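You operate a simulated robot arm through the tools that you are given. There is no shell and no other tool. Be economical: measure what you need, move in short steps, check, and stop when the job is done.

You are at the controls of a simulated two-armed robot. One attempt, no reset.

## Task
Put the green wax ring from the top of the board stand on the top of the parts bench. Take the green tube and put it on the top of the sample table. Put the purple tube on the top of the sample table. Take the orange tube and put it on the pallet. Put the paper cone on the top of the gauge table away on the upper shelf of the tall rack. Take the peg tray from the top of the gauge table and put it on the top of the sample table. Take the silver block from the top of the gauge table and put it on the top of the large cartons. Open the winder one gate. Any order will do. Set down upright: peg tray, block.

The check looks at the end state, three seconds after you hand in, the way a careful person would. Anything else that was tipped, shoved, dropped, spilled or broken makes it a failure.

## Robot
Two 7-joint arms with two-finger parallel grippers on one trunk, on a base that drives. Base frame: it is fixed to the floor where the robot stands at the start and does not move with it; the origin is under the middle of the robot, x ahead of it, y to its left, z up. Units: mm, rad, N and s.
The left shoulder is at the start at [-82, 119, 851], the right one opposite. With the tool pointing down near the work surface each hand reaches from about 180 to 600 mm from the robot's upright axis, wherever it stands, measured 20 degrees to its own side. Places, roughly: block [-750, -6750, 750]; green tube (3x3x23 cm) [-100, -6400, 900]; orange tube (3x3x22 cm) [-200, -6500, 900]; pallet (95x20 cm) [1020, -5240, 140]; paper cone (7x7x17 cm) [-200, -6600, 900]; peg tray (7x7x9 cm) [-100, -6800, 800]; purple tube (3x3x23 cm) [-200, -6400, 900]; top of the large cartons [400, -5200, 900]; top of the parts bench [-1600, -1000, 900]; top of the sample table [-1500, -4800, 900]; upper shelf of the tall rack [100, 4700, 1400]; wax ring [500, 0, 750]; winder one gate [3300, 2800, 800]. Payload 3.43 kg a hand.
Tool frame (each hand has its own): the origin (TCP) lies between the finger pads and is the grasp point; the fingertips stand 30 mm ahead of it; z points along the fingers, y is the line along which they close. Largest opening 94 mm; finger width 28, thickness 10; the body of the gripper, 50 by 96 mm, starts 55 mm behind the TCP.
Orientation is that of the tool frame in the base frame, as a unit quaternion [x, y, z, w]. With the fingers straight down and closing along the base's y, the tool's x points along the base's -x, its y along +y and its z along -z.

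## Interface
- The arms move only by the tool drive_tool. It takes "left_commands", "right_commands" or both (then of equal length, played together; a hand with none holds still); each is a list of rows, each a list of 3 entries, a list of its own where there are three numbers: the finger opening in m, from 0 to 0.094, then the shift along the tool's x, y, z in m, then the turn, a rotation vector about the tool's x, y, z in degrees. In form: [[fingers, [dx, dy, dz], [ax, ay, az]], ...]. A call has 1 to 10 rows; each row is the pose to reach, as a shift and turn from the pose commanded when the call began, along the tool's axes at that moment. A row lasts 0.2 s, in which the tool goes at most 50 mm and 0.15 rad; a call with a longer step from one row to the next is refused whole, and so is a gripper value outside its range. A pose out of reach is approached as far as the arm can. The call stops where the force on the tool passes 40 N (or 10 N more than at its start, if that is more) or the arm is blocked; 0.2 s more then pass. The fingers move at their own pace (about 153 mm/s each) and stop on an object; they squeeze with about 33 N. The grip force told is the motor's: it shows also when the fingers shut on nothing. Time passes only in rows, and 0.2 s behind the last, so rows that repeat a pose let the fingers close. It gives the time, the measured TCP pose, the force on the tool (base axes), the opening and the grip force at its end, in the units of the frame above (readings bear some noise), with the torque about the TCP (base axes, N m) and any sound that the robot's microphone picked up.
- Cameras (640 x 400 px; columns grow to the right, rows downward): "scene" is now at [21.8, 7.4, 1547.8]; the picture's right is [0.08, -1.00, 0.00], its down [-0.85, -0.06, -0.53] and it looks along [0.53, 0.04, -0.85] (base axes); focal length 285 px, centre (320, 200). "left" rides on the left gripper at [76, -14, -102] in its tool frame; the picture's right is [0.18, 0.98, 0.00], its down [-0.75, 0.14, -0.64] and it looks along [-0.63, 0.12, 0.77] (tool axes); focal length 243 px, centre (320, 200). "right" rides on the right gripper at [76, 14, -102] in its tool frame; the picture's right is [-0.18, 0.98, 0.00], its down [-0.75, -0.14, -0.64] and it looks along [-0.63, -0.12, 0.77] (tool axes); focal length 243 px, centre (320, 200). There is no depth. A picture from a camera that has moved, and an enlarged one, comes with that camera's place and axes in the base frame and with its lens.
- camera(camera): a new picture of that camera. The clock stands still meanwhile.
- slide_trunk(by): slides the trunk up (or, below 0, down) by that many mm; the arms and the scene camera ride with it, the base frame stays. It gives what a move gives, with no picture.
- roll_base(legs): drives the robot by 1 to 6 legs, each [ahead, left, turn to the left] in mm, mm and rad, along the robot's own axes; the way and the turn of a leg run together, so that a leg with both is an arc; at most 1500 mm and 3.142 rad a leg. The arms and the cameras ride along, it lands a little off, and it stops where it bumps. It gives what a move gives.
- pan_tilt(pan, tilt): turns the head with the scene camera to pan (to the left, within 2.496 rad either way) and tilt (down, from -0.506 to 1.204), counted from straight ahead of the robot. It gives what a move gives.
- close_up(camera, box): a new picture of the part [left, top, right, bottom] of that camera's present view, enlarged. The clock stands still meanwhile.
- hand_in(): hands the job in; it is judged then, once.

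Work in short steps. Places have to be worked out from the pictures, the camera data and where the tool is seen: move nearer, look again, correct. Check each grasp and each placing, and mend what went wrong. You have 217 turns and 212 pictures in all, those below and enlarged ones among them. Open the grippers and draw the arms clear of the work before you hand the job in, unless the task says otherwise; then end with one line.

The tools are called after "Emit:" by a JSON object that holds its "api" and its "payload". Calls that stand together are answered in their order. drive_tool: Moves the arms, as the interface text tells. Its arguments: {"type":"object","properties":{"left_commands":{"type":"array"},"right_commands":{"type":"array"}},"required":[]} The other tools are called the same way: slide_trunk (by) slides the trunk up or down; roll_base (legs) drives the base; pan_tilt (pan, tilt) turns the head that bears the scene camera; camera (camera) takes a picture; close_up (camera, box) takes an enlarged picture of a part of a camera's view; hand_in () hands the job in.

At the start:

```text
clock: 0.0
left_eef_pos: [409.9, 127.5, 960.3]
left_tcp_rot: [0.0, 1.0, 0.0, 0.001]
left_contact_force: [0.3, 0.0, 0.6]
left_torque: [-0.01, 0.0, 0.04]
left_width: 93.8
left_finger_force: 0.1
right_eef_pos: [278.3, -106.6, 1020.0]
right_tcp_rot: [0.0, 1.0, 0.001, 0.0]
right_contact_force: [0.7, 0.5, -0.6]
right_torque: [-0.04, 0.01, 0.0]
right_width: 94.1
right_finger_force: 0.1
trunk travel left (down, up): [-275.0, 60.0]
robot x, y, heading: [-0.6, -0.9, -0.0]
head pan, tilt: [0.077, 1.014]
```

scene: 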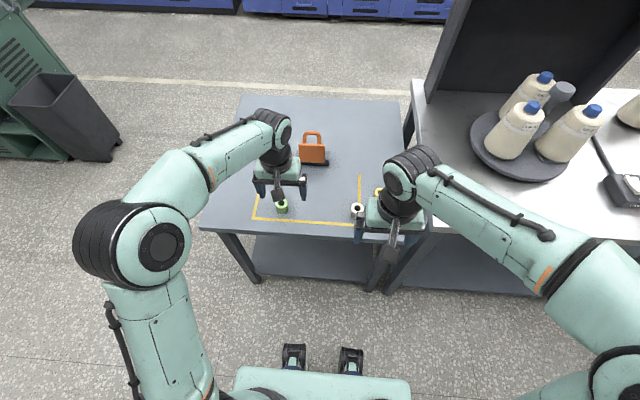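
right: 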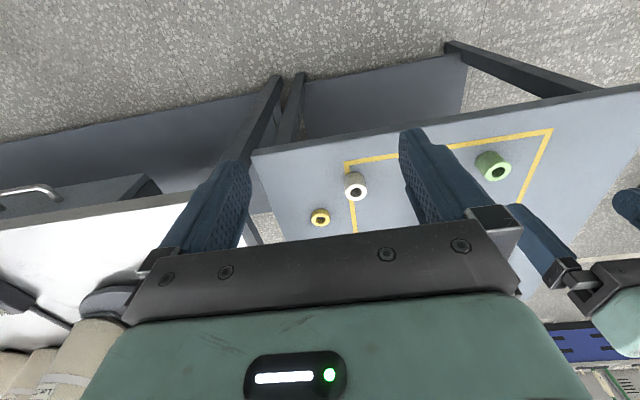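
left: 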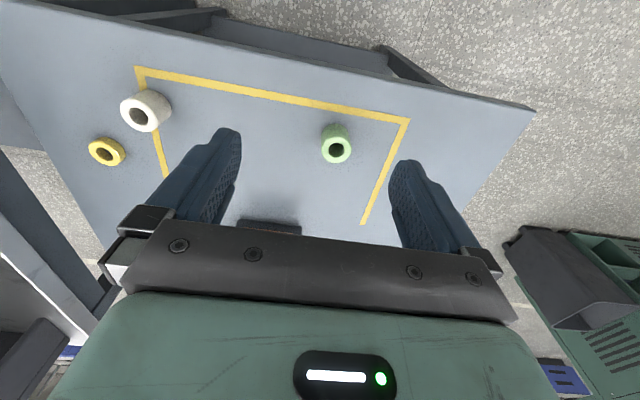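

The green ring stands hole-up at about [487, 166, 750] (the two views agree). I move the left hand above it and then look again.

Emit:
{"api": "drive_tool", "payload": {"left_commands": [[0.094, [-0.03, 0.015, 0.02], [0, 0, 0]], [0.094, [-0.06, 0.03, 0.06], [0, 0, 0]], [0.094, [-0.077, 0.039, 0.1], [0, 0, 0]], [0.094, [-0.077, 0.039, 0.12], [0, 0, 0]], [0.094, [-0.077, 0.039, 0.12], [0, 0, 0]]]}}

Emit:
{"api": "camera", "payload": {"camera": "left"}}

Emit:
{"api": "close_up", "payload": {"camera": "scene", "box": [200, 80, 440, 240]}}

```text
refused: row 2 steps farther than a row can; nothing moved
```

```text
208 pictures are left
camera left: at [333.6, 113.1, 1063.0], right [-0.18, 0.98, 0.0], down [0.75, 0.14, 0.64], along [0.63, 0.12, -0.77], focal length 243 px, centre (320, 200)
```

left: 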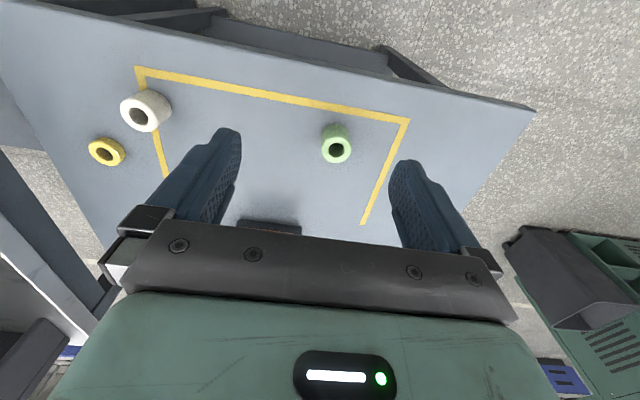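

```text
2.50 times, centred on (320, 160) of scene
camera zoom: at [21.8, 7.4, 1547.8], right [0.08, -1.0, 0.0], down [-0.85, -0.06, -0.53], along [0.53, 0.04, -0.85], focal length 712 px, centre (320, 300)
```

zoom: 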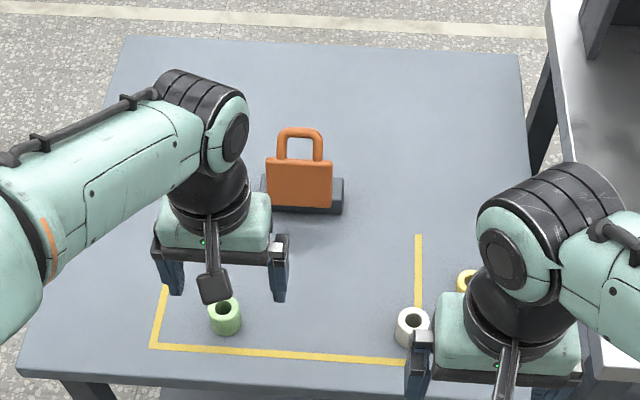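

Steps were too long; I repeat the approach with shorter ones.

Emit:
{"api": "drive_tool", "payload": {"left_commands": [[0.094, [-0.03, 0.015, 0.02], [0, 0, 0]], [0.094, [-0.055, 0.028, 0.055], [0, 0, 0]], [0.094, [-0.077, 0.039, 0.09], [0, 0, 0]], [0.094, [-0.077, 0.039, 0.12], [0, 0, 0]], [0.094, [-0.077, 0.039, 0.12], [0, 0, 0]]]}}

Emit:
{"api": "camera", "payload": {"camera": "left"}}

```text
clock: 1.2
left_eef_pos: [488.1, 169.4, 838.8]
left_tcp_rot: [-0.001, 1.0, 0.0, 0.0]
left_contact_force: [0.3, -0.4, 0.9]
left_torque: [-0.02, 0.03, -0.01]
left_width: 94.3
left_finger_force: 0.2
right_eef_pos: [277.4, -106.3, 1022.1]
right_tcp_rot: [0.0, 1.0, 0.001, 0.0]
right_contact_force: [-0.3, -0.4, -0.4]
right_torque: [-0.01, 0.0, 0.02]
right_width: 94.0
right_finger_force: 0.1
trunk travel left (down, up): [-275.0, 60.0]
robot x, y, heading: [3.0, 1.6, -0.004]
head pan, tilt: [0.077, 1.014]
```

```text
206 pictures are left
camera left: at [411.4, 154.1, 941.2], right [-0.18, 0.98, 0.0], down [0.75, 0.14, 0.64], along [0.63, 0.12, -0.77], focal length 243 px, centre (320, 200)
```

left: 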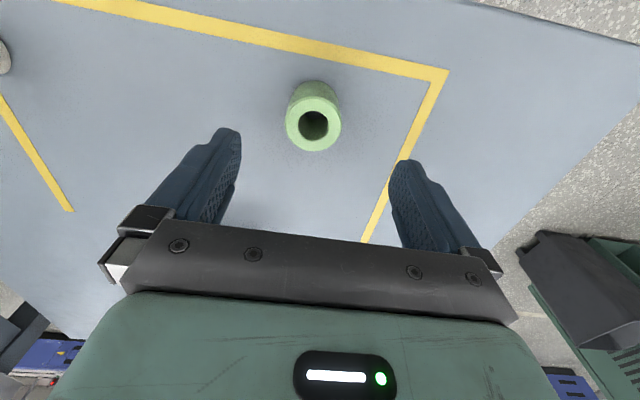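

The ring's top is at about [481, 163, 770]. I lower part-way and check again.

Emit:
{"api": "drive_tool", "payload": {"left_commands": [[0.094, [0.006, -0.005, 0.03], [0, 0, 0]], [0.094, [0.006, -0.005, 0.055], [0, 0, 0]], [0.094, [0.006, -0.005, 0.055], [0, 0, 0]]]}}

Emit:
{"api": "camera", "payload": {"camera": "left"}}

```text
clock: 2.0
left_eef_pos: [482.3, 164.5, 783.0]
left_tcp_rot: [0.0, 1.0, 0.0, 0.0]
left_contact_force: [-0.4, -0.1, -0.7]
left_torque: [0.02, -0.01, -0.02]
left_width: 94.0
left_finger_force: 0.1
right_eef_pos: [276.7, -106.0, 1020.8]
right_tcp_rot: [0.001, 1.0, -0.002, 0.0]
right_contact_force: [0.2, -0.5, 0.4]
right_torque: [0.01, 0.0, -0.02]
right_width: 94.1
right_finger_force: 0.0
trunk travel left (down, up): [-275.0, 60.0]
robot x, y, heading: [-4.5, 2.7, 0.002]
head pan, tilt: [0.077, 1.014]
```

```text
205 pictures are left
camera left: at [405.8, 148.6, 886.4], right [-0.18, 0.98, 0.0], down [0.75, 0.14, 0.64], along [0.63, 0.12, -0.77], focal length 243 px, centre (320, 200)
```

left: 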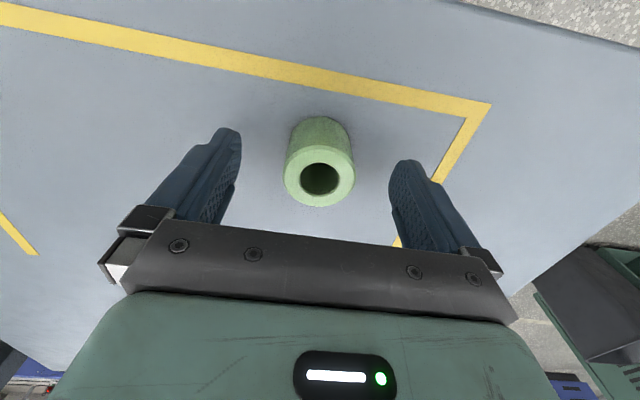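

Ring top is about z 770, diameter 41 mm, bench about z 729. I lower 20 mm, then close.

Emit:
{"api": "drive_tool", "payload": {"left_commands": [[0.094, [-0.003, -0.001, 0.02], [0, 0, 0]], [0.094, [-0.003, -0.001, 0.02], [0, 0, 0]], [0.03, [-0.003, -0.001, 0.02], [0, 0, 0]], [0.03, [-0.003, -0.001, 0.02], [0, 0, 0]], [0.03, [-0.003, -0.001, 0.02], [0, 0, 0]]]}}

Emit:
{"api": "camera", "payload": {"camera": "left"}}

```text
clock: 2.5
left_eef_pos: [484.0, 160.8, 770.4]
left_tcp_rot: [-0.001, 1.0, -0.001, -0.001]
left_contact_force: [-11.7, 0.5, 13.1]
left_torque: [0.16, 0.13, 0.08]
left_width: 93.8
left_finger_force: 0.0
right_eef_pos: [276.0, -105.9, 1020.6]
right_tcp_rot: [-0.001, 1.0, 0.001, 0.001]
right_contact_force: [0.3, -0.5, 0.9]
right_torque: [-0.01, 0.04, 0.0]
right_width: 93.9
right_finger_force: 0.1
trunk travel left (down, up): [-275.0, 60.0]
robot x, y, heading: [-2.0, 0.5, 0.004]
head pan, tilt: [0.077, 1.014]
stopped in row 2 (left hand): the force on the tool passed its limit at 41 N (the readings are from after the stop); the commanded pose is now the measured one
```

```text
204 pictures are left
camera left: at [407.6, 146.9, 873.2], right [-0.18, 0.98, 0.0], down [0.76, 0.14, 0.64], along [0.63, 0.12, -0.77], focal length 243 px, centre (320, 200)
```

left: 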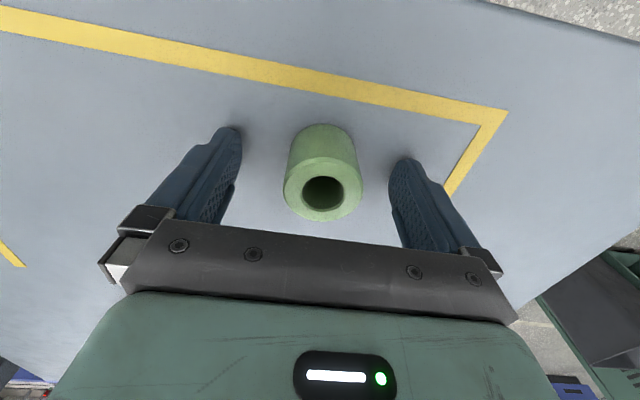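

Fingertips touched the bench, so its top is about z 738. I lift 3 mm and close.

Emit:
{"api": "drive_tool", "payload": {"left_commands": [[0.094, [-0.002, 0.003, -0.004], [0, 0, 0]], [0.03, [-0.002, 0.003, -0.004], [0, 0, 0]], [0.03, [-0.002, 0.003, -0.004], [0, 0, 0]], [0.03, [-0.002, 0.003, -0.004], [0, 0, 0]], [0.03, [-0.002, 0.003, -0.03], [0, 0, 0]], [0.03, [-0.002, 0.003, -0.07], [0, 0, 0]], [0.03, [-0.002, 0.003, -0.11], [0, 0, 0]], [0.03, [0.03, 0.003, -0.15], [0, 0, 0]], [0.03, [0.06, 0.003, -0.18], [0, 0, 0]]]}}

Emit:
{"api": "camera", "payload": {"camera": "left"}}

```text
refused: row 8 steps farther than a row can; nothing moved
```

```text
203 pictures are left
camera left: at [407.6, 146.9, 873.2], right [-0.18, 0.98, 0.0], down [0.76, 0.14, 0.64], along [0.63, 0.12, -0.77], focal length 243 px, centre (320, 200)
```

left: 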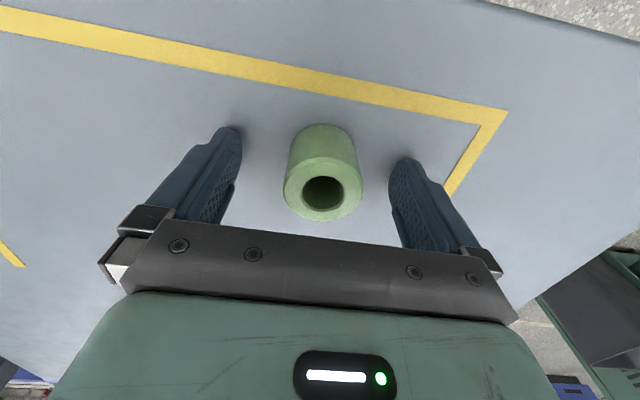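

Same motion, with the oversize step removed.

Emit:
{"api": "drive_tool", "payload": {"left_commands": [[0.094, [-0.002, 0.003, -0.004], [0, 0, 0]], [0.03, [-0.002, 0.003, -0.004], [0, 0, 0]], [0.03, [-0.002, 0.003, -0.004], [0, 0, 0]], [0.03, [-0.002, 0.003, -0.004], [0, 0, 0]], [0.03, [-0.002, 0.003, -0.03], [0, 0, 0]], [0.03, [-0.002, 0.003, -0.07], [0, 0, 0]], [0.03, [-0.002, 0.003, -0.11], [0, 0, 0]], [0.03, [0.02, 0.003, -0.14], [0, 0, 0]], [0.03, [0.04, 0.003, -0.17], [0, 0, 0]]]}}

Emit:
{"api": "camera", "payload": {"camera": "left"}}

Emit:
{"api": "pan_tilt", "payload": {"pan": 2.4, "tilt": 0.4}}

Emit:
{"api": "camera", "payload": {"camera": "scene"}}

```text
clock: 4.5
left_eef_pos: [445.2, 166.5, 938.4]
left_tcp_rot: [0.0, 1.0, 0.0, 0.0]
left_contact_force: [-0.1, 0.3, -0.2]
left_torque: [0.0, 0.0, -0.01]
left_width: 41.2
left_finger_force: 33.2
right_eef_pos: [277.3, -105.6, 1021.5]
right_tcp_rot: [0.0, 1.0, 0.0, 0.0]
right_contact_force: [0.4, 0.1, 0.5]
right_torque: [0.02, -0.01, 0.0]
right_width: 93.9
right_finger_force: 0.1
trunk travel left (down, up): [-275.0, 60.0]
robot x, y, heading: [-2.1, -2.7, -0.001]
head pan, tilt: [0.077, 1.014]
```

```text
202 pictures are left
camera left: at [369.1, 151.7, 1041.2], right [-0.18, 0.98, 0.0], down [0.76, 0.14, 0.64], along [0.63, 0.12, -0.77], focal length 243 px, centre (320, 200)
```

left: 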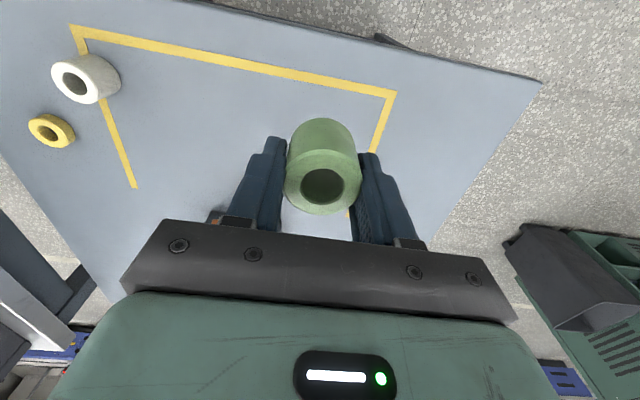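

```text
clock: 6.6
left_eef_pos: [446.6, 166.0, 937.8]
left_tcp_rot: [0.001, 1.0, 0.0, -0.001]
left_contact_force: [-0.2, -0.4, -0.7]
left_torque: [-0.02, -0.02, 0.0]
left_width: 41.4
left_finger_force: 33.1
right_eef_pos: [278.4, -105.4, 1020.9]
right_tcp_rot: [0.0, 1.0, 0.0, -0.001]
right_contact_force: [0.2, 0.3, -0.2]
right_torque: [0.0, -0.03, 0.02]
right_width: 94.0
right_finger_force: 0.0
trunk travel left (down, up): [-275.0, 60.0]
robot x, y, heading: [-0.8, -2.7, -0.001]
head pan, tilt: [2.4, 0.4]
```

```text
201 pictures are left
camera scene: at [-115.1, 64.9, 1599.0], right [0.68, 0.74, 0.0], down [0.29, -0.26, -0.92], along [-0.68, 0.62, -0.39], focal length 285 px, centre (320, 200)
```

scene: 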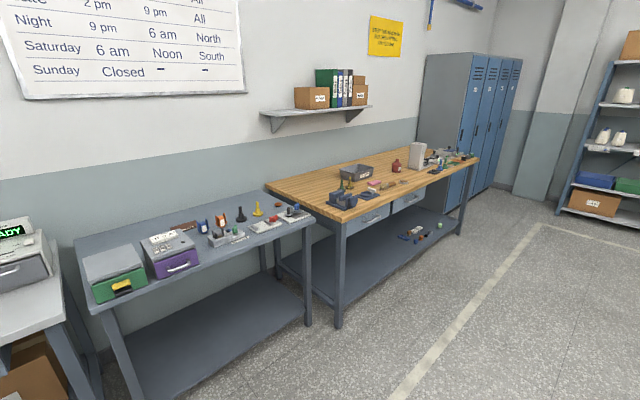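

The ring is gripped (41 mm). I look toward the parts bench, behind right.

Emit:
{"api": "pan_tilt", "payload": {"pan": -2.45, "tilt": 0.4}}

Emit:
{"api": "camera", "payload": {"camera": "scene"}}

Emit:
{"api": "pan_tilt", "payload": {"pan": -1.4, "tilt": 0.3}}

Emit:
{"api": "camera", "payload": {"camera": "scene"}}

```text
clock: 10.4
left_eef_pos: [446.6, 165.8, 938.5]
left_tcp_rot: [0.0, 1.0, 0.0, -0.001]
left_contact_force: [-0.7, 0.0, -1.3]
left_torque: [-0.01, 0.0, 0.02]
left_width: 41.0
left_finger_force: 32.9
right_eef_pos: [277.8, -105.3, 1020.7]
right_tcp_rot: [0.0, 1.0, 0.001, 0.0]
right_contact_force: [-0.1, -0.5, 0.3]
right_torque: [0.01, 0.02, 0.01]
right_width: 94.1
right_finger_force: 0.1
trunk travel left (down, up): [-275.0, 60.0]
robot x, y, heading: [-0.3, 0.8, 0.003]
head pan, tilt: [-2.45, 0.4]
```

```text
200 pictures are left
camera scene: at [-118.1, -56.9, 1599.0], right [-0.64, 0.77, 0.0], down [0.3, 0.25, -0.92], along [-0.71, -0.59, -0.39], focal length 285 px, centre (320, 200)
```

scene: 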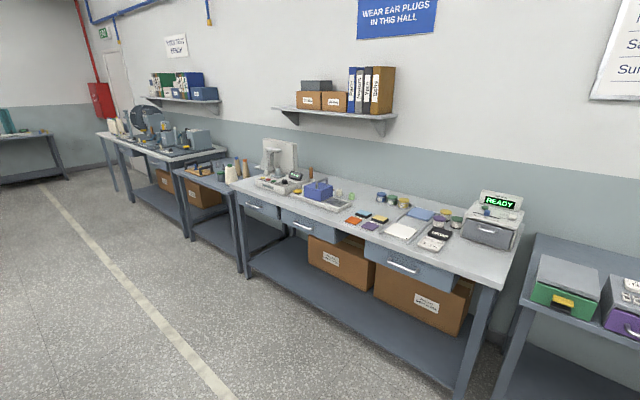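

```text
clock: 11.7
left_eef_pos: [446.3, 167.7, 938.9]
left_tcp_rot: [0.0, 1.0, 0.0, 0.0]
left_contact_force: [0.3, 0.0, -0.8]
left_torque: [-0.01, -0.03, 0.0]
left_width: 40.9
left_finger_force: 33.0
right_eef_pos: [277.6, -106.1, 1020.5]
right_tcp_rot: [0.001, 1.0, 0.0, 0.0]
right_contact_force: [0.1, -0.5, 0.1]
right_torque: [-0.01, 0.0, -0.01]
right_width: 94.0
right_finger_force: 0.1
trunk travel left (down, up): [-275.0, 60.0]
robot x, y, heading: [0.8, -0.6, 0.002]
head pan, tilt: [-1.4, 0.3]
```

```text
199 pictures are left
camera scene: at [-30.9, -89.8, 1608.2], right [-0.99, -0.17, 0.0], down [-0.05, 0.29, -0.96], along [0.16, -0.94, -0.3], focal length 285 px, centre (320, 200)
```

scene: 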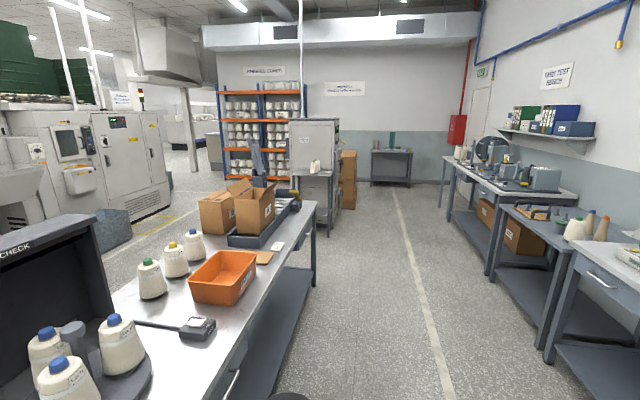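

The white bench behind right is the parts bench (front edge x≈-1150, y from about -1690 to -200). I back off, turn around in the aisle and slide along to view its top.

Emit:
{"api": "roll_base", "payload": {"legs": [[-450, 0, 0], [0, 0, 3.14], [0, 800, 0]]}}

Emit:
{"api": "pan_tilt", "payload": {"pan": 0, "tilt": 0.8}}

Emit:
{"api": "camera", "payload": {"camera": "scene"}}

```text
clock: 28.8
left_eef_pos: [-902.7, -957.6, 937.4]
left_tcp_rot: [1.0, -0.003, 0.001, 0.0]
left_contact_force: [0.6, 0.4, -0.2]
left_torque: [-0.02, 0.0, 0.0]
left_width: 39.0
left_finger_force: 32.6
right_eef_pos: [-732.0, -687.5, 1021.0]
right_tcp_rot: [1.0, -0.003, 0.0, 0.0]
right_contact_force: [-0.1, 0.2, -0.1]
right_torque: [0.02, -0.01, -0.03]
right_width: 94.0
right_finger_force: 0.0
trunk travel left (down, up): [-275.0, 60.0]
robot x, y, heading: [-454.9, -795.2, 3.132]
head pan, tilt: [-1.4, 0.3]
```

```text
clock: 30.4
left_eef_pos: [-902.6, -958.9, 938.0]
left_tcp_rot: [1.0, -0.003, 0.0, 0.0]
left_contact_force: [-0.2, -0.7, -0.3]
left_torque: [0.02, 0.0, -0.01]
left_width: 39.0
left_finger_force: 32.9
right_eef_pos: [-732.5, -687.4, 1020.5]
right_tcp_rot: [1.0, -0.004, 0.0, -0.001]
right_contact_force: [0.5, -0.4, -0.2]
right_torque: [-0.04, 0.01, -0.03]
right_width: 94.0
right_finger_force: 0.0
trunk travel left (down, up): [-275.0, 60.0]
robot x, y, heading: [-455.0, -796.1, 3.133]
head pan, tilt: [0.0, 0.799]
```

```text
198 pictures are left
camera scene: at [-494.4, -792.8, 1563.9], right [0.01, 1.0, 0.0], down [0.72, -0.01, -0.7], along [-0.7, 0.01, -0.72], focal length 285 px, centre (320, 200)
```

scene: 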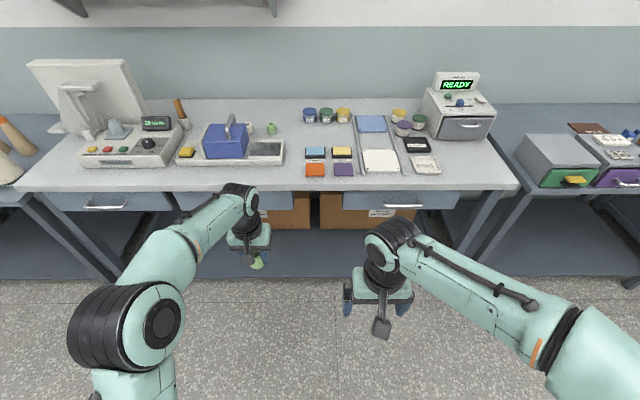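

There is free space at the bench's right front corner near [-1310, -240]. I raise the left hand, then slide right and approach.

Emit:
{"api": "drive_tool", "payload": {"left_commands": [[0.03, [0, 0, -0.05], [0, 0, 0]], [0.03, [0, 0, -0.1], [0, 0, 0]], [0.03, [0, 0, -0.13], [0, 0, 0]]]}}

Emit:
{"api": "roll_base", "payload": {"legs": [[0, -720, 0], [300, 0, 0.008]]}}

Emit:
{"api": "camera", "payload": {"camera": "scene"}}

Emit:
{"api": "camera", "payload": {"camera": "left"}}

```text
clock: 31.2
left_eef_pos: [-904.0, -960.3, 1065.8]
left_tcp_rot: [1.0, -0.004, 0.0, 0.0]
left_contact_force: [0.9, 0.8, -0.1]
left_torque: [0.01, 0.0, 0.04]
left_width: 39.0
left_finger_force: 32.2
right_eef_pos: [-732.2, -687.3, 1021.0]
right_tcp_rot: [1.0, -0.003, 0.0, 0.0]
right_contact_force: [0.4, 0.4, 0.5]
right_torque: [-0.01, -0.04, -0.02]
right_width: 94.0
right_finger_force: 0.0
trunk travel left (down, up): [-275.0, 60.0]
robot x, y, heading: [-454.0, -793.3, 3.134]
head pan, tilt: [0.0, 0.799]
```

```text
clock: 39.7
left_eef_pos: [-1196.2, -224.2, 1065.0]
left_tcp_rot: [1.0, -0.005, 0.001, -0.001]
left_contact_force: [-0.7, 0.2, -0.5]
left_torque: [0.01, 0.0, 0.01]
left_width: 38.9
left_finger_force: 32.6
right_eef_pos: [-1023.3, 48.8, 1021.2]
right_tcp_rot: [1.0, -0.004, 0.0, 0.0]
right_contact_force: [-0.3, 0.6, 0.1]
right_torque: [0.04, -0.02, 0.03]
right_width: 94.1
right_finger_force: 0.1
trunk travel left (down, up): [-275.0, 60.0]
robot x, y, heading: [-747.2, -60.5, 3.127]
head pan, tilt: [0.0, 0.799]
```

```text
197 pictures are left
camera scene: at [-786.9, -57.5, 1563.8], right [0.01, 1.0, 0.0], down [0.72, -0.01, -0.7], along [-0.7, 0.01, -0.72], focal length 285 px, centre (320, 200)
```

scene: 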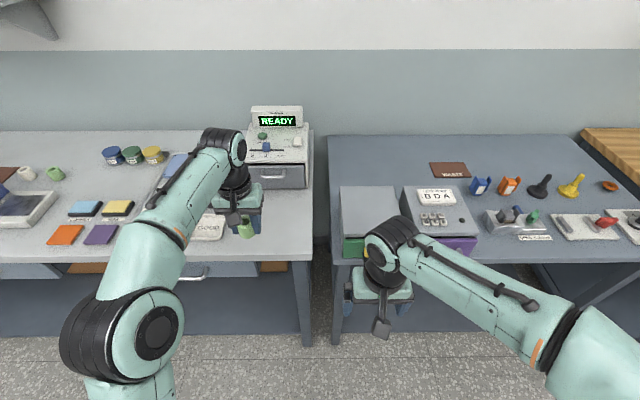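

```text
196 pictures are left
camera left: at [-1120.8, -210.8, 1168.4], right [0.17, -0.98, 0.0], down [-0.76, -0.13, 0.64], along [-0.63, -0.11, -0.77], focal length 243 px, centre (320, 200)
```

left: 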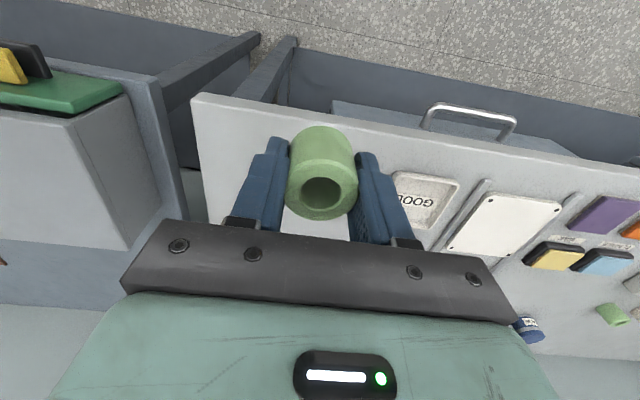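

Bench top works out to z≈847 with a free patch around [-1335, -205]. I go ahead 90 mm, then extend and lower.

Emit:
{"api": "roll_base", "payload": {"legs": [[90, 0, 0.008]]}}

Emit:
{"api": "drive_tool", "payload": {"left_commands": [[0.03, [-0.03, 0, 0.03], [0, 0, 0]], [0.03, [-0.045, 0, 0.07], [0, 0, 0]], [0.03, [-0.045, 0, 0.11], [0, 0, 0]], [0.03, [-0.045, 0, 0.14], [0, 0, 0]], [0.03, [-0.045, 0, 0.15], [0, 0, 0]]]}}

Emit:
{"api": "camera", "payload": {"camera": "left"}}

Emit:
{"api": "camera", "payload": {"camera": "scene"}}

```text
clock: 40.8
left_eef_pos: [-1286.7, -224.3, 1065.8]
left_tcp_rot: [1.0, -0.003, 0.001, 0.0]
left_contact_force: [-0.4, -0.1, 0.1]
left_torque: [-0.01, -0.02, -0.03]
left_width: 38.8
left_finger_force: 32.9
right_eef_pos: [-1115.3, 47.2, 1020.7]
right_tcp_rot: [1.0, -0.004, 0.0, 0.0]
right_contact_force: [-0.6, 0.2, 0.6]
right_torque: [-0.01, -0.01, -0.01]
right_width: 94.0
right_finger_force: 0.0
trunk travel left (down, up): [-275.0, 60.0]
robot x, y, heading: [-835.9, -60.4, 3.14]
head pan, tilt: [0.0, 0.799]
```

```text
clock: 42.0
left_eef_pos: [-1332.8, -225.1, 915.4]
left_tcp_rot: [1.0, -0.003, 0.0, 0.0]
left_contact_force: [-0.4, 0.9, 0.2]
left_torque: [0.0, 0.02, 0.03]
left_width: 38.8
left_finger_force: 32.5
right_eef_pos: [-1114.4, 48.0, 1020.0]
right_tcp_rot: [1.0, -0.003, 0.001, 0.0]
right_contact_force: [0.5, -0.2, 0.1]
right_torque: [-0.02, -0.01, -0.01]
right_width: 94.1
right_finger_force: 0.1
trunk travel left (down, up): [-275.0, 60.0]
robot x, y, heading: [-837.5, -55.7, 3.131]
head pan, tilt: [0.0, 0.799]
```

```text
195 pictures are left
camera left: at [-1257.0, -212.1, 1018.4], right [0.18, -0.98, 0.0], down [-0.76, -0.14, 0.64], along [-0.63, -0.11, -0.77], focal length 243 px, centre (320, 200)
```

left: 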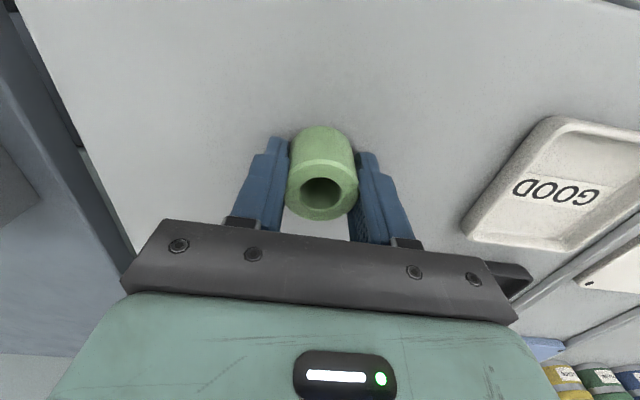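

```text
194 pictures are left
camera scene: at [-877.0, -57.0, 1563.9], right [0.01, 1.0, 0.0], down [0.72, 0.0, -0.7], along [-0.7, 0.0, -0.72], focal length 285 px, centre (320, 200)
```

scene: 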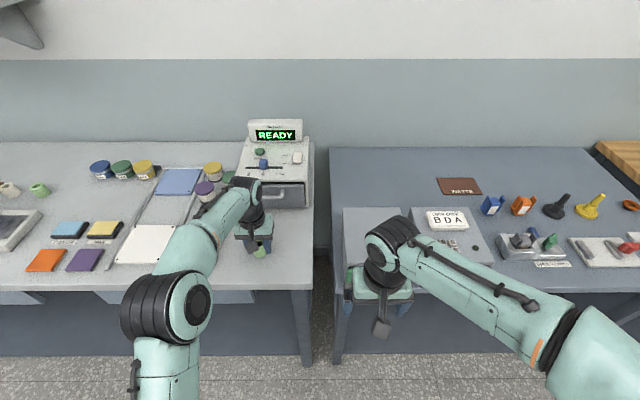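

The spot is clear of the GOOD tray. I lower slowly until contact.

Emit:
{"api": "drive_tool", "payload": {"left_commands": [[0.03, [0, -0.005, 0.01], [0, 0, 0]], [0.03, [0, -0.005, 0.018], [0, 0, 0]], [0.03, [0, -0.005, 0.024], [0, 0, 0]], [0.03, [0, -0.005, 0.028], [0, 0, 0]], [0.03, [0, -0.005, 0.032], [0, 0, 0]], [0.03, [0, -0.005, 0.036], [0, 0, 0]], [0.03, [0, -0.005, 0.04], [0, 0, 0]], [0.03, [0, -0.005, 0.044], [0, 0, 0]], [0.03, [0, -0.005, 0.048], [0, 0, 0]]]}}

Emit:
{"api": "camera", "payload": {"camera": "left"}}

```text
clock: 42.5
left_eef_pos: [-1335.8, -222.0, 910.4]
left_tcp_rot: [1.0, -0.001, -0.009, -0.001]
left_contact_force: [5.6, -1.7, 13.0]
left_torque: [0.13, -0.35, -0.11]
left_width: 38.7
left_finger_force: 32.8
right_eef_pos: [-1114.7, 47.9, 1020.1]
right_tcp_rot: [1.0, -0.002, 0.0, 0.0]
right_contact_force: [-0.3, -0.5, -0.3]
right_torque: [-0.01, 0.03, -0.01]
right_width: 94.3
right_finger_force: 0.1
trunk travel left (down, up): [-275.0, 60.0]
robot x, y, heading: [-835.9, -57.0, 3.131]
head pan, tilt: [0.0, 0.799]
stopped in row 2 (left hand): the force on the tool passed its limit at 49 N (the readings are from after the stop); the commanded pose is now the measured one
```

```text
193 pictures are left
camera left: at [-1258.0, -208.5, 1011.8], right [0.18, -0.98, 0.0], down [-0.74, -0.14, 0.65], along [-0.64, -0.12, -0.76], focal length 243 px, centre (320, 200)
```

left: 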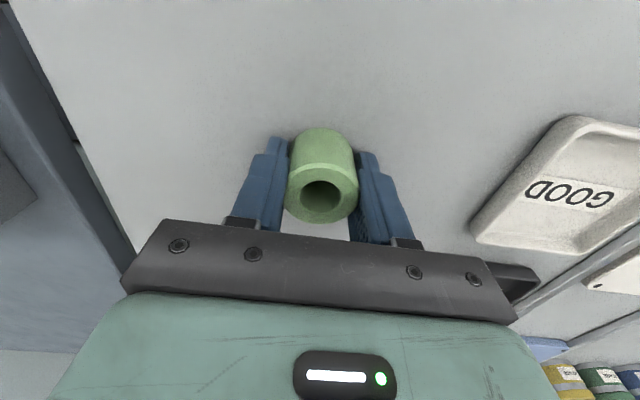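

Contact came at TCP z≈908. I check in close-up that it is ring on bench rather than the wrist on something.

Emit:
{"api": "close_up", "payload": {"camera": "scene", "box": [180, 160, 340, 280]}}

Emit:
{"api": "close_up", "payload": {"camera": "left", "box": [200, 80, 440, 250]}}

```text
3.33 times, centred on (260, 220) of scene
camera zoom: at [-876.4, -56.7, 1563.8], right [0.0, 1.0, 0.0], down [0.72, 0.0, -0.7], along [-0.7, 0.0, -0.72], focal length 949 px, centre (520, 133)
```

zoom: 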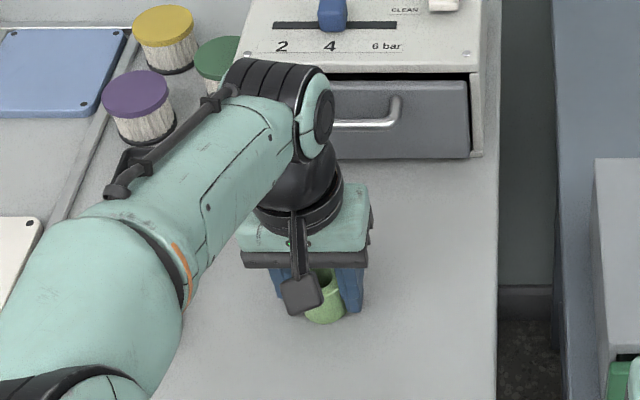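

```text
2.35 times, centred on (320, 165) of left
camera zoom: at [-1258.0, -208.5, 1011.8], right [0.18, -0.98, 0.0], down [-0.74, -0.14, 0.65], along [-0.64, -0.12, -0.76], focal length 571 px, centre (320, 282)
```

zoom: 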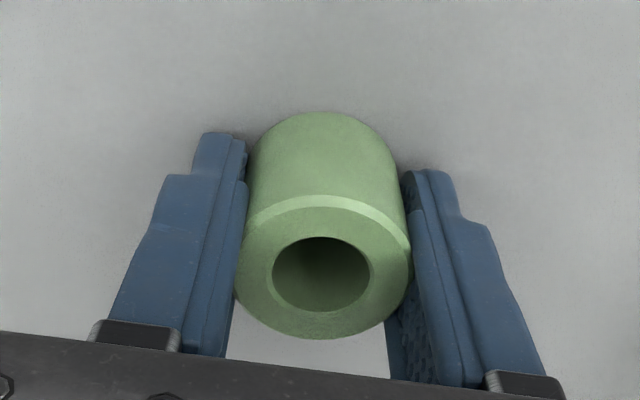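

The ring rests on the bench and the wrist is clear. I release and withdraw upward.

Emit:
{"api": "drive_tool", "payload": {"left_commands": [[0.05, [0, 0, 0], [0, 0, 0]], [0.07, [0, 0, 0], [0, 0, 0]], [0.08, [0, 0, 0], [0, 0, 0]], [0.08, [0, 0, -0.03], [0, 0, 0]], [0.08, [0, 0, -0.07], [0, 0, 0]], [0.08, [0, 0, -0.11], [0, 0, 0]], [0.08, [0.03, 0, -0.14], [0, 0, 0]], [0.08, [0.06, 0, -0.16], [0, 0, 0]], [0.08, [0.09, 0, -0.16], [0, 0, 0]]]}}

Emit:
{"api": "camera", "payload": {"camera": "left"}}

```text
clock: 44.5
left_eef_pos: [-1242.9, -221.8, 1068.9]
left_tcp_rot: [1.0, 0.0, -0.008, 0.0]
left_contact_force: [0.4, 0.1, 0.0]
left_torque: [-0.01, 0.0, 0.01]
left_width: 80.0
left_finger_force: 0.0
right_eef_pos: [-1115.1, 48.3, 1021.2]
right_tcp_rot: [1.0, -0.003, -0.001, -0.001]
right_contact_force: [-0.7, -0.2, -0.4]
right_torque: [-0.01, 0.05, 0.0]
right_width: 93.8
right_finger_force: 0.1
trunk travel left (down, up): [-275.0, 60.0]
robot x, y, heading: [-839.6, -59.7, 3.137]
head pan, tilt: [0.0, 0.799]
```

```text
190 pictures are left
camera left: at [-1165.6, -207.6, 1170.7], right [0.18, -0.98, 0.0], down [-0.74, -0.14, 0.65], along [-0.64, -0.12, -0.76], focal length 243 px, centre (320, 200)
```

left: 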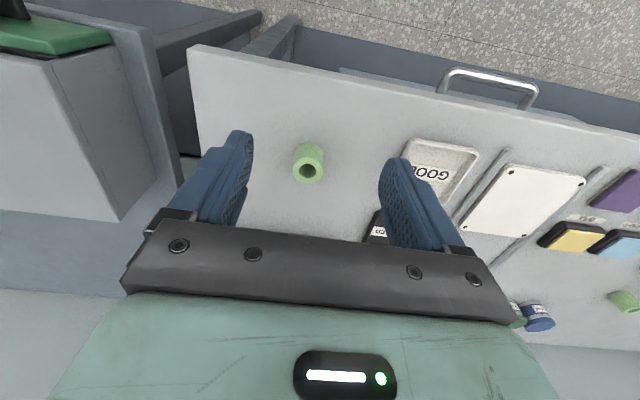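

The ring stands well on the bench. Next I go down the aisle toward the gauge table: back off, turn left to face -y, and drive 4 m.

Emit:
{"api": "roll_base", "payload": {"legs": [[-390, 0, 0], [0, 0, 1.575], [1400, 0, 0], [1400, 0, 0], [1200, 0, 0]]}}

Emit:
{"api": "pan_tilt", "payload": {"pan": 0, "tilt": 0.35}}

Emit:
{"api": "camera", "payload": {"camera": "scene"}}

```text
clock: 69.7
left_eef_pos: [-368.3, -4480.5, 1069.3]
left_tcp_rot: [0.706, 0.708, -0.006, 0.005]
left_contact_force: [0.4, 0.6, -0.7]
left_torque: [0.04, -0.03, 0.02]
left_width: 79.8
left_finger_force: 0.0
right_eef_pos: [-637.2, -4351.8, 1020.3]
right_tcp_rot: [0.707, 0.707, 0.001, 0.0]
right_contact_force: [-0.2, -0.6, -0.8]
right_torque: [0.01, 0.01, 0.03]
right_width: 94.0
right_finger_force: 0.1
trunk travel left (down, up): [-275.0, 60.0]
robot x, y, heading: [-527.9, -4075.9, -1.569]
head pan, tilt: [0.0, 0.799]
```

```text
clock: 70.6
left_eef_pos: [-367.6, -4480.7, 1068.3]
left_tcp_rot: [0.706, 0.708, -0.006, 0.005]
left_contact_force: [-0.5, 0.1, -0.3]
left_torque: [0.0, 0.03, 0.03]
left_width: 80.3
left_finger_force: 0.0
right_eef_pos: [-636.5, -4352.5, 1020.7]
right_tcp_rot: [0.707, 0.707, 0.0, 0.0]
right_contact_force: [-0.3, 0.3, 0.2]
right_torque: [0.0, -0.01, 0.03]
right_width: 94.2
right_finger_force: 0.0
trunk travel left (down, up): [-275.0, 60.0]
robot x, y, heading: [-531.9, -4072.2, -1.573]
head pan, tilt: [0.0, 0.351]
```

```text
189 pictures are left
camera scene: at [-533.6, -4121.4, 1603.4], right [-1.0, 0.0, 0.0], down [0.0, 0.34, -0.94], along [0.0, -0.94, -0.34], focal length 285 px, centre (320, 200)
```

scene: 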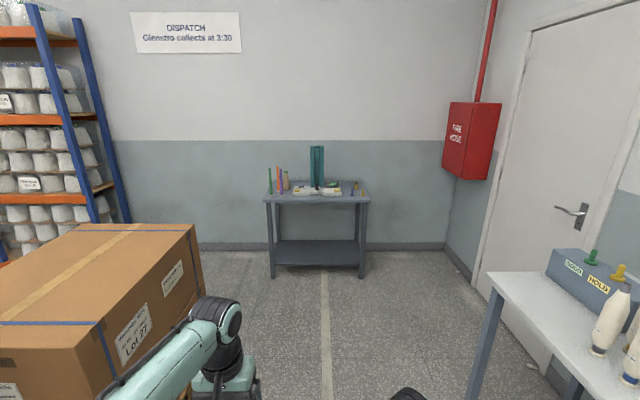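

Clear path. The gauge table is ahead (front edge y≈-6390, top ≈z 760). I drive up 1400 mm.

Emit:
{"api": "roll_base", "payload": {"legs": [[1400, 0, 0]]}}

Emit:
{"api": "pan_tilt", "payload": {"pan": 0.2, "tilt": 0.6}}

Emit:
{"api": "camera", "payload": {"camera": "scene"}}

```text
clock: 77.5
left_eef_pos: [-341.0, -5855.4, 1069.4]
left_tcp_rot: [0.698, 0.716, -0.005, 0.005]
left_contact_force: [-0.7, -0.1, 0.6]
left_torque: [0.01, 0.0, 0.01]
left_width: 80.1
left_finger_force: 0.0
right_eef_pos: [-612.9, -5735.2, 1020.6]
right_tcp_rot: [0.698, 0.716, 0.0, 0.0]
right_contact_force: [0.6, -1.1, -1.0]
right_torque: [0.0, 0.03, -0.01]
right_width: 94.1
right_finger_force: 0.0
trunk travel left (down, up): [-275.0, 60.0]
robot x, y, heading: [-513.9, -5451.8, -1.543]
head pan, tilt: [0.0, 0.351]
```

```text
clock: 78.3
left_eef_pos: [-340.9, -5855.8, 1068.8]
left_tcp_rot: [0.698, 0.716, -0.006, 0.005]
left_contact_force: [-0.1, -0.3, -0.3]
left_torque: [-0.01, 0.04, -0.01]
left_width: 79.7
left_finger_force: 0.1
right_eef_pos: [-613.7, -5735.0, 1021.5]
right_tcp_rot: [0.699, 0.715, 0.0, 0.0]
right_contact_force: [-0.4, -0.2, 0.1]
right_torque: [0.02, -0.01, 0.01]
right_width: 94.2
right_finger_force: 0.1
trunk travel left (down, up): [-275.0, 60.0]
robot x, y, heading: [-513.1, -5453.3, -1.547]
head pan, tilt: [0.201, 0.6]
```

```text
188 pictures are left
camera scene: at [-498.7, -5494.0, 1580.8], right [-0.97, -0.22, 0.0], down [-0.13, 0.55, -0.83], along [0.18, -0.8, -0.56], focal length 285 px, centre (320, 200)
```

scene: 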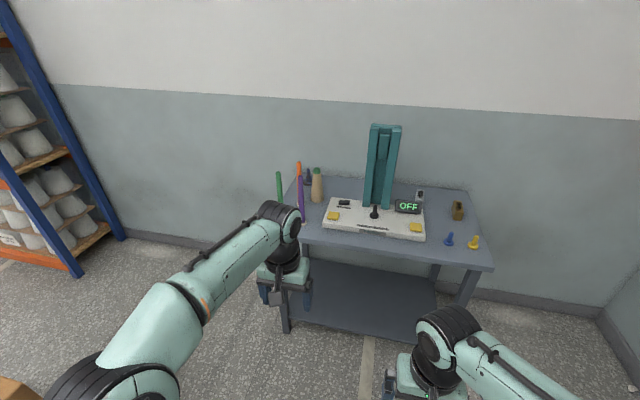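

I zoom on the tabletop.

Emit:
{"api": "close_up", "payload": {"camera": "scene", "box": [260, 150, 360, 250]}}

Emit:
{"api": "close_up", "payload": {"camera": "scene", "box": [310, 110, 500, 270]}}

```text
4.00 times, centred on (310, 200) of scene
camera zoom: at [-498.7, -5494.0, 1580.8], right [-0.97, -0.22, 0.0], down [-0.13, 0.55, -0.83], along [0.18, -0.8, -0.56], focal length 1139 px, centre (360, 200)
```

zoom: 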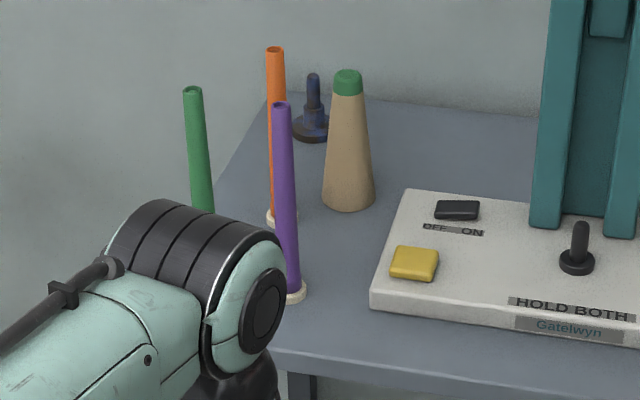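

```text
2.50 times, centred on (405, 190) of scene
camera zoom: at [-498.7, -5494.0, 1580.8], right [-0.97, -0.22, 0.0], down [-0.13, 0.55, -0.83], along [0.18, -0.8, -0.56], focal length 712 px, centre (108, 225)
```

zoom: 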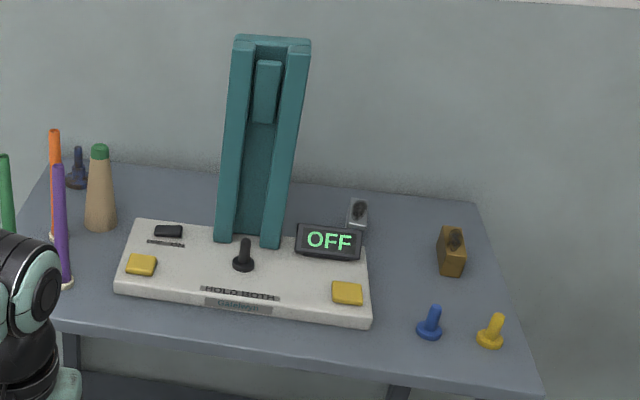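

Silver block sits behind the OFF display; peg tray is the dark blue peg behind the cone. Estimated: green (-100,-6470), purple (-205,-6450), orange (-148,-6584), tops z≈1010. I raise the trunk and approach for the green tube with the left hand.

Emit:
{"api": "slide_trunk", "payload": {"by": 55}}

Emit:
{"api": "roll_base", "payload": {"legs": [[0, 0, -0.024], [0, 280, 0], [420, 0, 0]]}}

Emit:
{"api": "pan_tilt", "payload": {"pan": 0.1, "tilt": 0.8}}

Emit:
{"api": "camera", "payload": {"camera": "scene"}}

Emit:
{"api": "camera", "payload": {"camera": "left"}}

```text
clock: 79.2
left_eef_pos: [-340.8, -5854.8, 1123.5]
left_tcp_rot: [0.698, 0.716, -0.005, 0.005]
left_contact_force: [0.7, 0.0, 0.3]
left_torque: [-0.04, 0.0, -0.01]
left_width: 79.7
left_finger_force: 0.0
right_eef_pos: [-612.8, -5733.8, 1075.7]
right_tcp_rot: [0.698, 0.716, 0.001, 0.0]
right_contact_force: [0.2, 0.0, 0.3]
right_torque: [-0.02, 0.05, -0.01]
right_width: 94.0
right_finger_force: 0.0
trunk travel left (down, up): [-330.0, 5.0]
robot x, y, heading: [-517.1, -5451.9, -1.549]
head pan, tilt: [0.201, 0.6]
```

```text
clock: 84.9
left_eef_pos: [-65.5, -6283.9, 1122.0]
left_tcp_rot: [0.707, 0.707, -0.005, 0.005]
left_contact_force: [0.8, 0.5, -0.9]
left_torque: [0.04, -0.02, 0.02]
left_width: 80.0
left_finger_force: 0.1
right_eef_pos: [-336.0, -6156.0, 1076.4]
right_tcp_rot: [0.708, 0.706, -0.001, 0.0]
right_contact_force: [0.2, 0.5, -1.1]
right_torque: [0.0, 0.01, 0.01]
right_width: 94.2
right_finger_force: 0.0
trunk travel left (down, up): [-330.0, 5.0]
robot x, y, heading: [-231.2, -5878.6, -1.57]
head pan, tilt: [0.201, 0.6]
```

```text
clock: 85.6
left_eef_pos: [-66.0, -6284.6, 1124.2]
left_tcp_rot: [0.706, 0.708, -0.005, 0.006]
left_contact_force: [0.2, -0.3, -0.5]
left_torque: [-0.01, 0.04, 0.01]
left_width: 80.3
left_finger_force: 0.1
right_eef_pos: [-334.5, -6156.5, 1076.8]
right_tcp_rot: [0.707, 0.707, 0.0, 0.0]
right_contact_force: [0.5, 1.0, 0.4]
right_torque: [-0.01, 0.0, 0.0]
right_width: 94.0
right_finger_force: 0.0
trunk travel left (down, up): [-330.0, 5.0]
robot x, y, heading: [-231.4, -5878.1, -1.567]
head pan, tilt: [0.099, 0.799]
```

```text
185 pictures are left
camera scene: at [-223.7, -5912.2, 1622.9], right [-1.0, -0.1, 0.0], down [-0.07, 0.71, -0.7], along [0.07, -0.69, -0.72], focal length 285 px, centre (320, 200)
```

scene: 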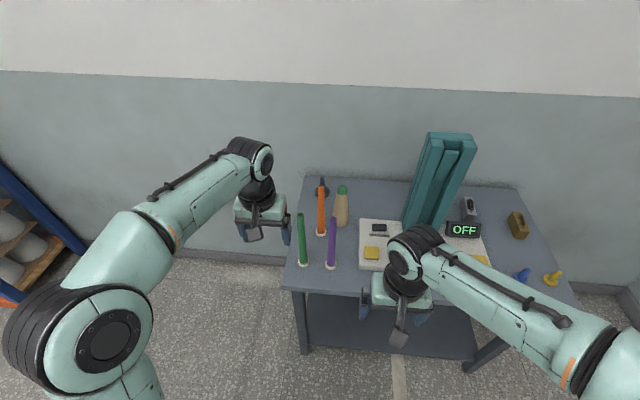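

```text
184 pictures are left
camera left: at [-80.3, -6207.5, 1225.6], right [0.98, 0.19, 0.0], down [0.14, -0.74, 0.65], along [0.12, -0.64, -0.76], focal length 243 px, centre (320, 200)
```

left: 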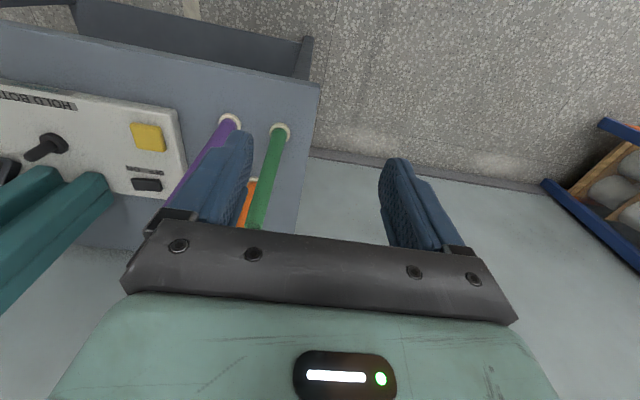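

I zoom to locate tube tops and bases accurately.

Emit:
{"api": "close_up", "payload": {"camera": "scene", "box": [270, 165, 370, 285]}}

Emit:
{"api": "close_up", "payload": {"camera": "left", "box": [160, 90, 340, 240]}}

```text
3.33 times, centred on (320, 225) of scene
camera zoom: at [-223.7, -5912.2, 1622.9], right [-1.0, -0.1, 0.0], down [-0.07, 0.71, -0.7], along [0.07, -0.69, -0.72], focal length 949 px, centre (320, 117)
```

zoom: 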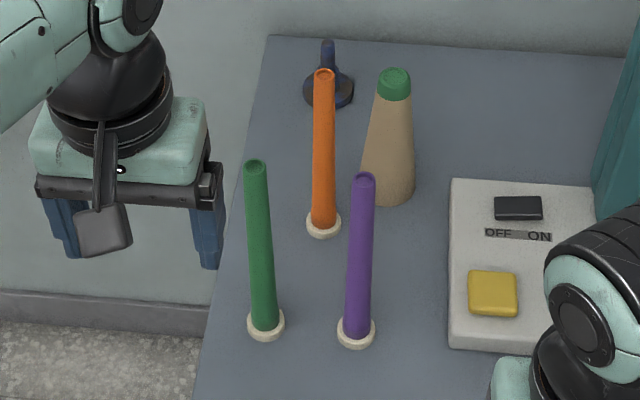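

```text
2.67 times, centred on (250, 165) of left
camera zoom: at [-80.3, -6207.5, 1225.6], right [0.98, 0.19, 0.0], down [0.14, -0.74, 0.65], along [0.12, -0.64, -0.76], focal length 647 px, centre (507, 293)
```

zoom: 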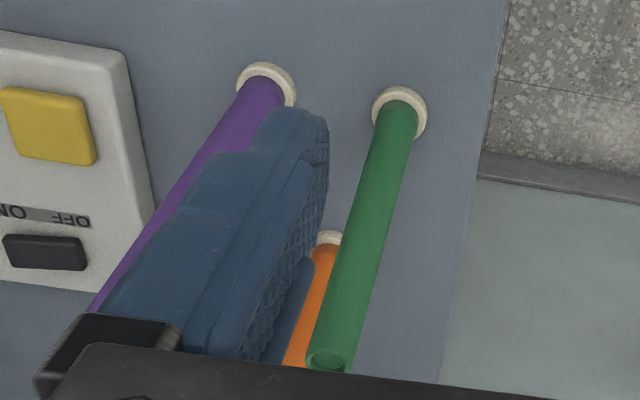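

Triangulation: green (-118,-6434) top 1020; purple (-207,-6432); orange (-161,-6568); cone (-230,-6635); peg tray (-146,-6788). I go ahead 80 mm and bring the left hand over the green tube.

Emit:
{"api": "roll_base", "payload": {"legs": [[80, 0, 0]]}}

Emit:
{"api": "drive_tool", "payload": {"left_commands": [[0.07, [-0.025, -0.025, 0], [0, 0.5, 0]], [0.06, [-0.05, -0.052, 0], [0, 1.0, 0]], [0.06, [-0.07, -0.052, 0], [0, 1.0, 0]], [0.06, [-0.07, -0.052, 0], [0, 1.0, 0]]]}}

Emit:
{"api": "camera", "payload": {"camera": "left"}}

Emit:
{"api": "camera", "payload": {"camera": "scene"}}

```text
clock: 86.7
left_eef_pos: [-65.4, -6361.6, 1123.7]
left_tcp_rot: [0.706, 0.708, -0.005, 0.005]
left_contact_force: [0.4, -0.8, -0.1]
left_torque: [-0.02, 0.0, 0.0]
left_width: 79.9
left_finger_force: 0.0
right_eef_pos: [-335.5, -6234.0, 1075.7]
right_tcp_rot: [0.707, 0.707, 0.0, 0.0]
right_contact_force: [-0.3, 0.1, 0.2]
right_torque: [0.0, 0.01, -0.02]
right_width: 94.3
right_finger_force: 0.0
trunk travel left (down, up): [-330.0, 5.0]
robot x, y, heading: [-228.2, -5954.7, -1.57]
head pan, tilt: [0.099, 0.799]
```

```text
clock: 87.7
left_eef_pos: [-116.2, -6434.9, 1121.6]
left_tcp_rot: [0.706, 0.708, 0.002, 0.0]
left_contact_force: [-0.6, 0.7, -0.2]
left_torque: [-0.01, -0.01, -0.02]
left_width: 59.9
left_finger_force: 0.0
right_eef_pos: [-335.1, -6233.6, 1076.3]
right_tcp_rot: [0.707, 0.707, 0.0, 0.001]
right_contact_force: [0.5, 0.3, -0.5]
right_torque: [0.01, 0.02, 0.02]
right_width: 94.2
right_finger_force: 0.0
trunk travel left (down, up): [-330.0, 5.0]
robot x, y, heading: [-227.1, -5957.8, -1.571]
head pan, tilt: [0.099, 0.799]
```

```text
181 pictures are left
camera left: at [-130.5, -6360.0, 1225.9], right [0.98, 0.19, 0.0], down [0.14, -0.76, 0.64], along [0.12, -0.63, -0.77], focal length 243 px, centre (320, 200)
```

left: 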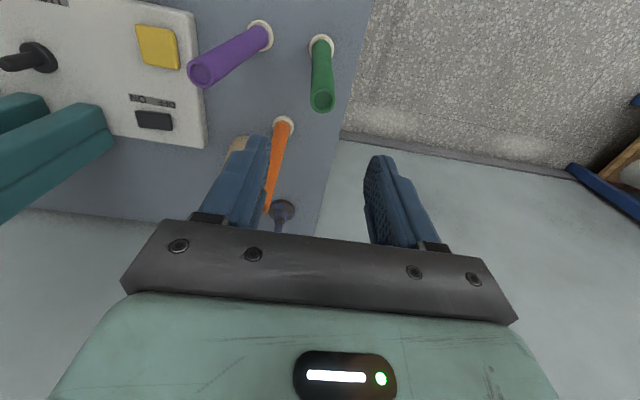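

```text
180 pictures are left
camera scene: at [-223.8, -5990.4, 1622.8], right [-0.99, -0.1, 0.0], down [-0.07, 0.71, -0.7], along [0.07, -0.69, -0.72], focal length 285 px, centre (320, 200)
```

scene: 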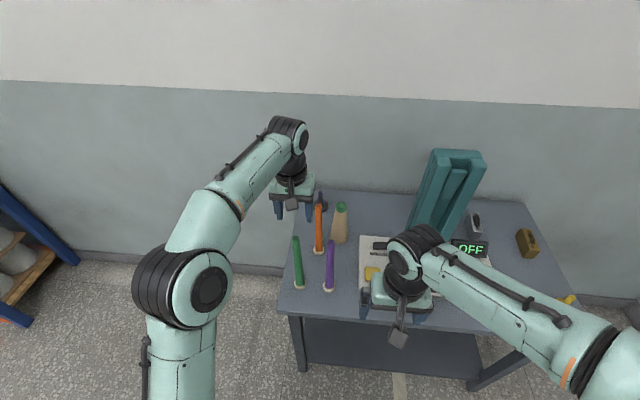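

I lower to just above the tube's top to refine the alignment.

Emit:
{"api": "drive_tool", "payload": {"left_commands": [[0.06, [0.005, 0, 0.03], [0, 0, 0]], [0.06, [0.008, 0, 0.058], [0, 0, 0]], [0.06, [0.008, 0, 0.058], [0, 0, 0]]]}}

Emit:
{"api": "camera", "payload": {"camera": "left"}}

Emit:
{"api": "close_up", "payload": {"camera": "scene", "box": [240, 160, 360, 300]}}

```text
clock: 88.5
left_eef_pos: [-115.6, -6426.3, 1064.3]
left_tcp_rot: [0.706, 0.708, 0.001, -0.001]
left_contact_force: [0.2, 0.4, -0.4]
left_torque: [0.0, 0.0, -0.02]
left_width: 59.9
left_finger_force: 0.1
right_eef_pos: [-335.5, -6235.6, 1077.4]
right_tcp_rot: [0.708, 0.707, 0.0, 0.001]
right_contact_force: [0.7, -0.7, 0.0]
right_torque: [-0.02, 0.0, 0.01]
right_width: 93.9
right_finger_force: 0.1
trunk travel left (down, up): [-330.0, 5.0]
robot x, y, heading: [-228.9, -5957.9, -1.571]
head pan, tilt: [0.099, 0.799]
```

```text
179 pictures are left
camera left: at [-131.0, -6350.2, 1166.5], right [0.98, 0.19, 0.0], down [0.14, -0.75, 0.64], along [0.12, -0.63, -0.77], focal length 243 px, centre (320, 200)
```

left: 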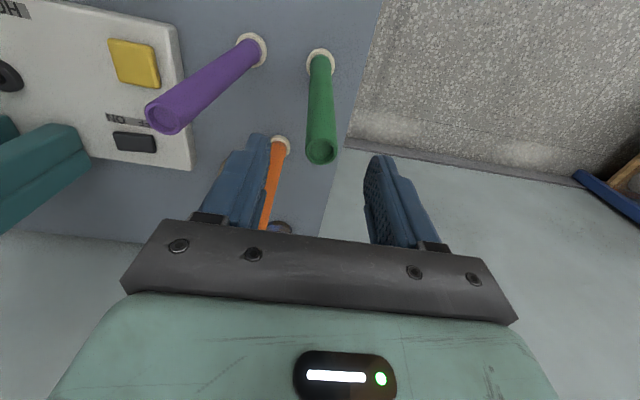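

```text
2.86 times, centred on (300, 230) of scene
camera zoom: at [-223.7, -5991.0, 1622.8], right [-0.99, -0.1, 0.0], down [-0.07, 0.71, -0.7], along [0.07, -0.69, -0.72], focal length 813 px, centre (377, 114)
```

zoom: 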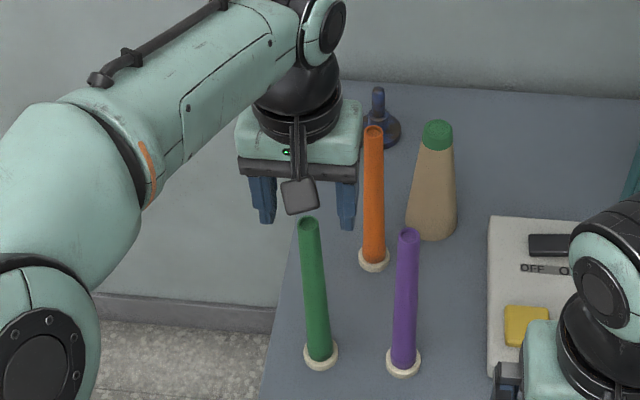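

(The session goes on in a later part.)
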